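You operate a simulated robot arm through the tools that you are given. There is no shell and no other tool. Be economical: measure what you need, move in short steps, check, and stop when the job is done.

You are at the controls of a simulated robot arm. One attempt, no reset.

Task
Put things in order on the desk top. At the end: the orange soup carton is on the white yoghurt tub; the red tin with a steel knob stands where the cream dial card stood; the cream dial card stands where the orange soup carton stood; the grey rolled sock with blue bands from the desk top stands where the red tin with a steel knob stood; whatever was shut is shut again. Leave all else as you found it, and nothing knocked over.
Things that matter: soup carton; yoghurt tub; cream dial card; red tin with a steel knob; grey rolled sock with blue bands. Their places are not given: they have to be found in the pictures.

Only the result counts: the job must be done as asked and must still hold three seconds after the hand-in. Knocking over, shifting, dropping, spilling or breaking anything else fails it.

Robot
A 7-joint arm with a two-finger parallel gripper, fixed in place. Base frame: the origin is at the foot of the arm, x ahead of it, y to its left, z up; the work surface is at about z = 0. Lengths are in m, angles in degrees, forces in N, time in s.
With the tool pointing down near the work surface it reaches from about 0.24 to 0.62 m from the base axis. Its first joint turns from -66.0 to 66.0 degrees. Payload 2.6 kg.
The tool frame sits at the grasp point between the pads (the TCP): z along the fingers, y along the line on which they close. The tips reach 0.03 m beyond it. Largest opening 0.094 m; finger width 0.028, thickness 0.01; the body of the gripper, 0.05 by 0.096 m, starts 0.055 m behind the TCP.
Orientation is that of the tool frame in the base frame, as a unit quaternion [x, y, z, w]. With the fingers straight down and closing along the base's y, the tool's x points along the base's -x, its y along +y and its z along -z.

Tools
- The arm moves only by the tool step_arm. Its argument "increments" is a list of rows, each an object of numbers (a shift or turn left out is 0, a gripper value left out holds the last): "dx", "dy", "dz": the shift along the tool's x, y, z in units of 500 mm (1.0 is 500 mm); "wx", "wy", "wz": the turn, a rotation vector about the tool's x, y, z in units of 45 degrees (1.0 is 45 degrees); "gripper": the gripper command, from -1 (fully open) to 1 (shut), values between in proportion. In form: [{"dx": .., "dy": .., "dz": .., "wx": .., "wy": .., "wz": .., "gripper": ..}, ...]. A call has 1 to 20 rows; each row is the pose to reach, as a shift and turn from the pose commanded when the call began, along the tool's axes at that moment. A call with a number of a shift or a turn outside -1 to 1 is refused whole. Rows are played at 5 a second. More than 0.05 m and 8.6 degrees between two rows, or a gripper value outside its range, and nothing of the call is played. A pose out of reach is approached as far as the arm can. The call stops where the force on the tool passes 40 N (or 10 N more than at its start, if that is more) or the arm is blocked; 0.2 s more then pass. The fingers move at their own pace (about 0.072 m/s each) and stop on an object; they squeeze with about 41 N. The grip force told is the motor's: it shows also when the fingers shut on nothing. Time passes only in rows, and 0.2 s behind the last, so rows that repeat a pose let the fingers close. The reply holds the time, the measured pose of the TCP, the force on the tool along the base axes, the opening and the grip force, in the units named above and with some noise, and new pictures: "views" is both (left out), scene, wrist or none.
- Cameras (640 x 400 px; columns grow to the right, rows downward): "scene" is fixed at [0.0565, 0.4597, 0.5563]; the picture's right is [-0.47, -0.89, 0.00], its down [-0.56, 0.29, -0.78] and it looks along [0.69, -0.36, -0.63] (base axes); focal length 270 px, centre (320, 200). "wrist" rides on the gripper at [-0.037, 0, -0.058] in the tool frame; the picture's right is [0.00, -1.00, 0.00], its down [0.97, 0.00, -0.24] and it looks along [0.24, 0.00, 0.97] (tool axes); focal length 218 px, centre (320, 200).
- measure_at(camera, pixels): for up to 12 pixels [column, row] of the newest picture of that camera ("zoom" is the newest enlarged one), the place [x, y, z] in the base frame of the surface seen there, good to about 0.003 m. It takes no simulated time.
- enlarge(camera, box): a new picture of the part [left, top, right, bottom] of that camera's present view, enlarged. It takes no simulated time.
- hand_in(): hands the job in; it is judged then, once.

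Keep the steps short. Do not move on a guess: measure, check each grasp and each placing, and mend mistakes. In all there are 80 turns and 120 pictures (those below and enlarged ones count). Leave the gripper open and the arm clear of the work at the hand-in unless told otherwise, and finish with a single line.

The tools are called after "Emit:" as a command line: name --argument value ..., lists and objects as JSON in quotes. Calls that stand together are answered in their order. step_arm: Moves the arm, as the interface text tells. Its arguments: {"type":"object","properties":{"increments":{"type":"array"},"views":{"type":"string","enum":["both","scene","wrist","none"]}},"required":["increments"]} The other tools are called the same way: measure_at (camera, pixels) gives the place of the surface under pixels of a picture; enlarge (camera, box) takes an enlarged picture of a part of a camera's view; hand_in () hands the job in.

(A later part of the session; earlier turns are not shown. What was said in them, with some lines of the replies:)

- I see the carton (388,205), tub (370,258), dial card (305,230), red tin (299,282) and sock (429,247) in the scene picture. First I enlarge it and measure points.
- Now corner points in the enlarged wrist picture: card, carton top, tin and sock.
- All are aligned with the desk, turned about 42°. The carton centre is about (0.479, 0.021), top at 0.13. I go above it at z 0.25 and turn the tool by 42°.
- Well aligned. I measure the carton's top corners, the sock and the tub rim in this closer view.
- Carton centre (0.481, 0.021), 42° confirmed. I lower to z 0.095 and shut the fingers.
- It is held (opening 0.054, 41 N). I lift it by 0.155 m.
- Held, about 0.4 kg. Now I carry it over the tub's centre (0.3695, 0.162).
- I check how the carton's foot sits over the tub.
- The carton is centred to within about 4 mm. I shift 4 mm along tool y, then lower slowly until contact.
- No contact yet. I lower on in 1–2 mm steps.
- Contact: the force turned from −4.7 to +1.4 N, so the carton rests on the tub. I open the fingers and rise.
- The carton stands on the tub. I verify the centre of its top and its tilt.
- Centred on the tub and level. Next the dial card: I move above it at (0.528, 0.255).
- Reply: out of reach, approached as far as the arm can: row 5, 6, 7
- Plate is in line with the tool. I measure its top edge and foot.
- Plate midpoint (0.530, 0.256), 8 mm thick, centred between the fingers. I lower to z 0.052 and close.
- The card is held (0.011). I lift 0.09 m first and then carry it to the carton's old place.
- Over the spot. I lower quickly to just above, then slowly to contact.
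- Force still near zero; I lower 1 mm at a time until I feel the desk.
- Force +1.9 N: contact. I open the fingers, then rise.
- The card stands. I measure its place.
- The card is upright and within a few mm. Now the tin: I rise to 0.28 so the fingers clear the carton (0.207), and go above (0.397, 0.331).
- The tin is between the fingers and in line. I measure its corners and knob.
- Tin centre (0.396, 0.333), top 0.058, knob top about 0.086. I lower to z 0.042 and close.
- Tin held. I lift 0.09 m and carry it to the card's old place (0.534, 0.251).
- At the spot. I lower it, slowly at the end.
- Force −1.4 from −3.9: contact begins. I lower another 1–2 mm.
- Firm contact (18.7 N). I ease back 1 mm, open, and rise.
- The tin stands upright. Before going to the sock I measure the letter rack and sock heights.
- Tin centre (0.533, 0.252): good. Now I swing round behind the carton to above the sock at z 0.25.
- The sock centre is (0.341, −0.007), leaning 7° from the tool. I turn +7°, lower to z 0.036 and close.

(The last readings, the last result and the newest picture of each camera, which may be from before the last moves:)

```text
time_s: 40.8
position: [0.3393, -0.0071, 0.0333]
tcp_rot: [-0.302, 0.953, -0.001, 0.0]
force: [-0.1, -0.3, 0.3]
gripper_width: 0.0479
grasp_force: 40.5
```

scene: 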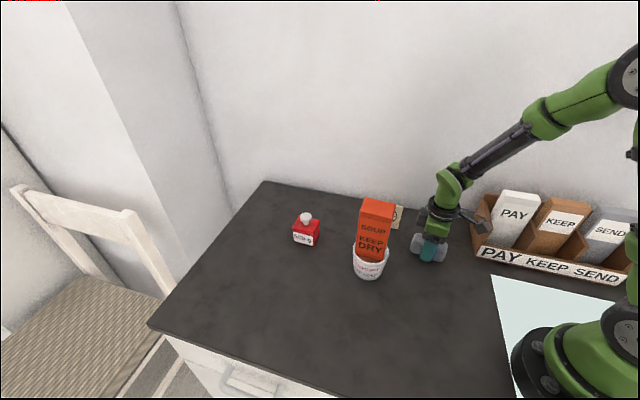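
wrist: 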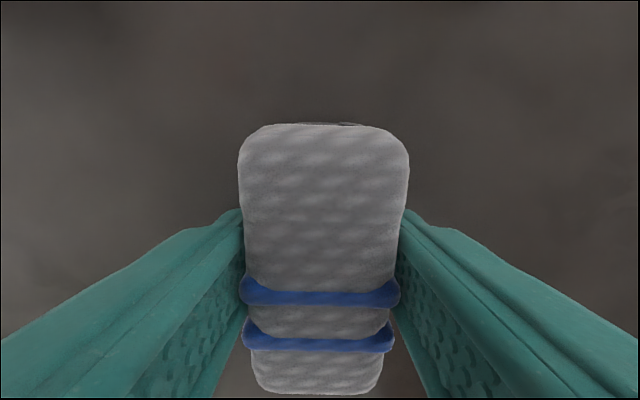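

The sock is held (0.048). I lift straight up to z 0.30, well above the carton.

Emit:
step_arm --increments '[{"dz": -0.05}, {"dz": -0.12}, {"dz": -0.2}, {"dz": -0.28}, {"dz": -0.36}, {"dz": -0.44}, {"dz": -0.51}, {"dz": -0.534}, {"dz": -0.534}]'

```text
time_s: 42.8
position: [0.3408, -0.0101, 0.3039]
tcp_rot: [-0.302, 0.953, 0.0, 0.0]
force: [-0.1, -0.2, -0.7]
gripper_width: 0.0473
grasp_force: 40.4
```

scene: 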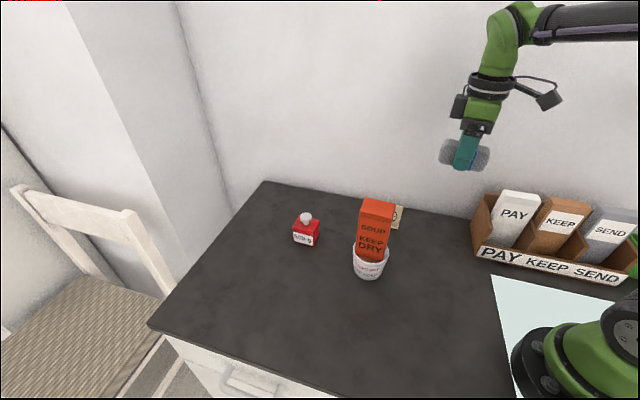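
wrist: 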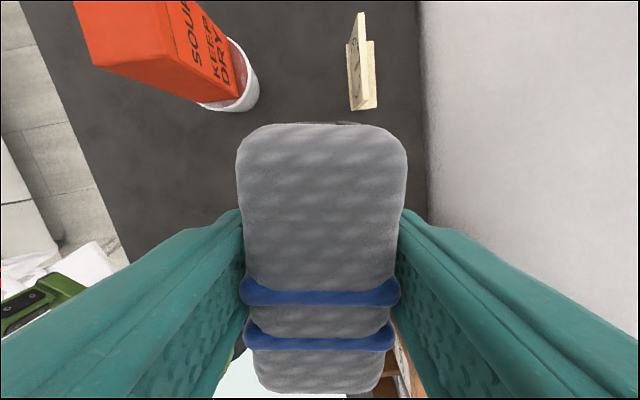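

Clear. I carry it straight over at z 0.30 to (0.396, 0.333), bottom about 6 cm above the carton.

Emit:
step_arm --increments '[{"dx": -0.03, "dy": 0.045}, {"dx": -0.08, "dy": 0.1}, {"dx": -0.14, "dy": 0.16}, {"dx": -0.2, "dy": 0.22}, {"dx": -0.26, "dy": 0.28}, {"dx": -0.32, "dy": 0.34}, {"dx": -0.38, "dy": 0.4}, {"dx": -0.435, "dy": 0.45}, {"dx": -0.475, "dy": 0.483}, {"dx": -0.485, "dy": 0.493}, {"dx": -0.485, "dy": 0.493}]'

```text
time_s: 45.2
position: [0.3968, 0.3337, 0.3034]
tcp_rot: [-0.303, 0.953, 0.001, 0.0]
force: [0.2, 0.1, -0.1]
gripper_width: 0.0474
grasp_force: 41.0
```

scene: 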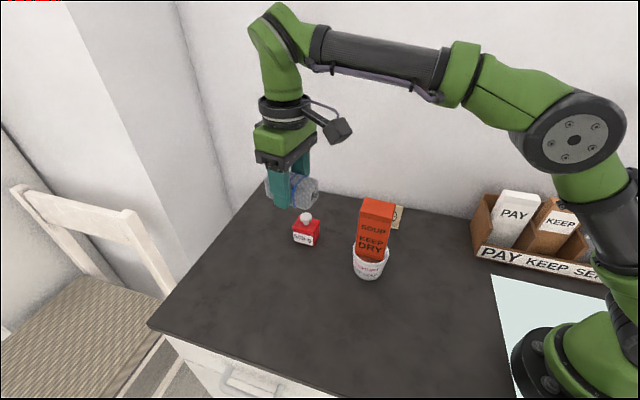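
wrist: 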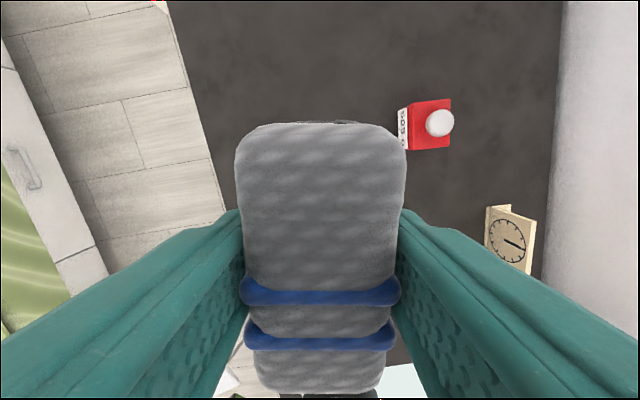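

Position right. I lower to just above the desk.

Emit:
step_arm --increments '[{"dz": 0.06}, {"dz": 0.14}, {"dz": 0.22}, {"dz": 0.3}, {"dz": 0.38}, {"dz": 0.45}, {"dz": 0.5}, {"dz": 0.524}, {"dz": 0.53}, {"dz": 0.534}, {"dz": 0.537}, {"dz": 0.537}]' --views "scene"

```text
time_s: 47.8
position: [0.396, 0.3364, 0.0346]
tcp_rot: [-0.302, 0.953, 0.001, 0.0]
force: [0.2, -0.8, -1.0]
gripper_width: 0.0475
grasp_force: 41.0
```

scene: 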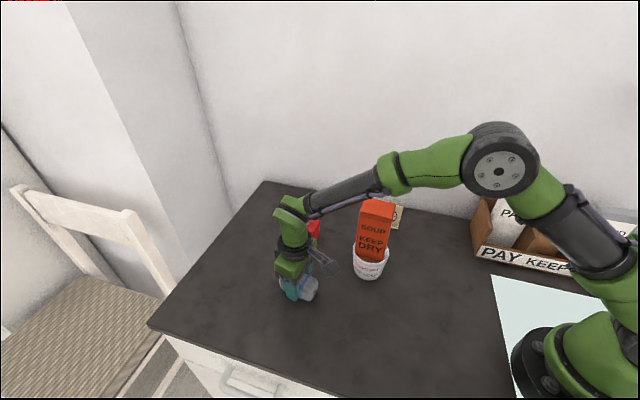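

I lower by 1 mm steps until contact.

Emit:
step_arm --increments '[{"dz": 0.002}, {"dz": 0.003}, {"dz": 0.004}, {"dz": 0.004}]' --views "none"

```text
time_s: 48.8
position: [0.3977, 0.3353, 0.0335]
tcp_rot: [-0.302, 0.953, 0.0, 0.001]
force: [-5.7, -5.8, 18.4]
gripper_width: 0.0475
grasp_force: 41.8
```

Firm contact. I ease back 1 mm, open, and rise.

Emit:
step_arm --increments '[{"dz": -0.002}, {"dz": -0.002, "gripper": -0.3}, {"dz": -0.002, "gripper": -0.7}, {"dz": -0.002, "gripper": -1}, {"dz": -0.002}, {"dz": -0.05}, {"dz": -0.12}, {"dz": -0.2}, {"dz": -0.28}, {"dz": -0.36}, {"dz": -0.44}, {"dz": -0.5}, {"dz": -0.5}]'

```text
time_s: 51.6
position: [0.3952, 0.3339, 0.2832]
tcp_rot: [-0.302, 0.953, -0.001, 0.0]
force: [0.1, 0.4, 0.1]
gripper_width: 0.094
grasp_force: 0.1
```

scene: 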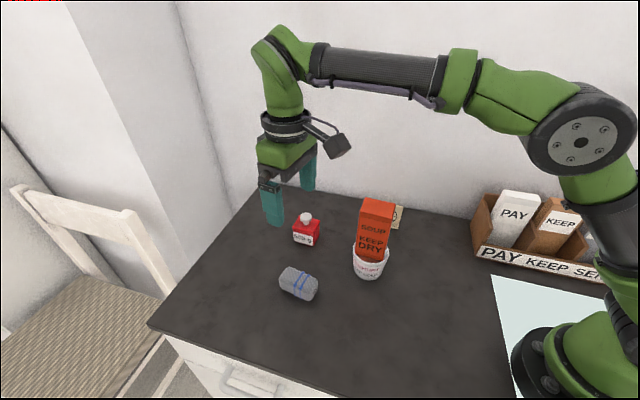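
wrist: 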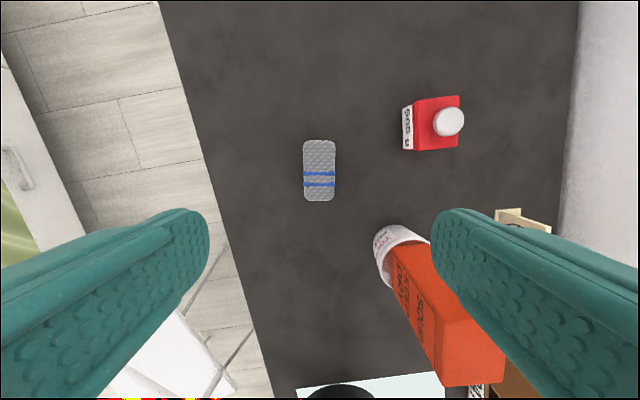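

All four moved. A last check of places and uprightness.

Emit:
enlarge --camera "scene" --box '[260, 180, 460, 310]'

Emit:
measure_at --camera "wrist" --pixels '[[306, 144], [334, 144], [306, 196], [332, 197], [320, 170], [448, 122], [396, 275], [440, 380], [497, 350], [498, 212], [548, 228]]'

```text
3.08 times, centred on (360, 245) of scene
```

zoom: 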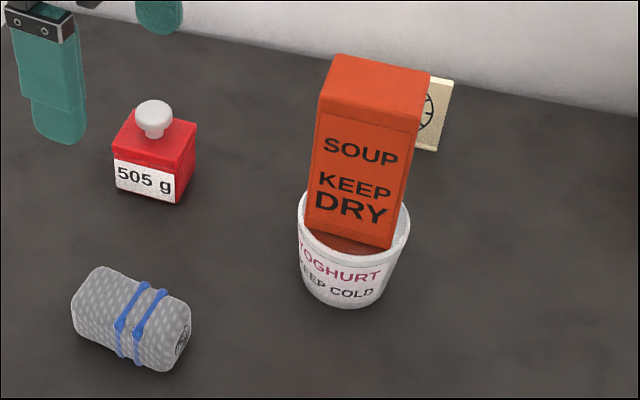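

```text
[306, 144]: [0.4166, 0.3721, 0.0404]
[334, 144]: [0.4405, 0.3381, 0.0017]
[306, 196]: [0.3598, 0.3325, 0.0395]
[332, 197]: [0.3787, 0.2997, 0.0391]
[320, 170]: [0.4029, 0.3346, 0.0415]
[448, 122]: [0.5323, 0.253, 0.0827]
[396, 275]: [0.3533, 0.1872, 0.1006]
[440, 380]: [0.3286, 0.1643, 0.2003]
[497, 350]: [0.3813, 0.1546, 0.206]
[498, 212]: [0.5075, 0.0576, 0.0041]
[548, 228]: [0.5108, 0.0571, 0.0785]
```

Sock at about (0.397, 0.335), tin at (0.533, 0.252), carton level on the tub, card upright. The gripper is open and clear. I hand it in.

Emit:
hand_in

```text
The job is handed in.
```

Job handed in: carton on the tub, tin where the card stood, card where the carton stood, sock where the tin stood, nothing knocked over, nothing opened.
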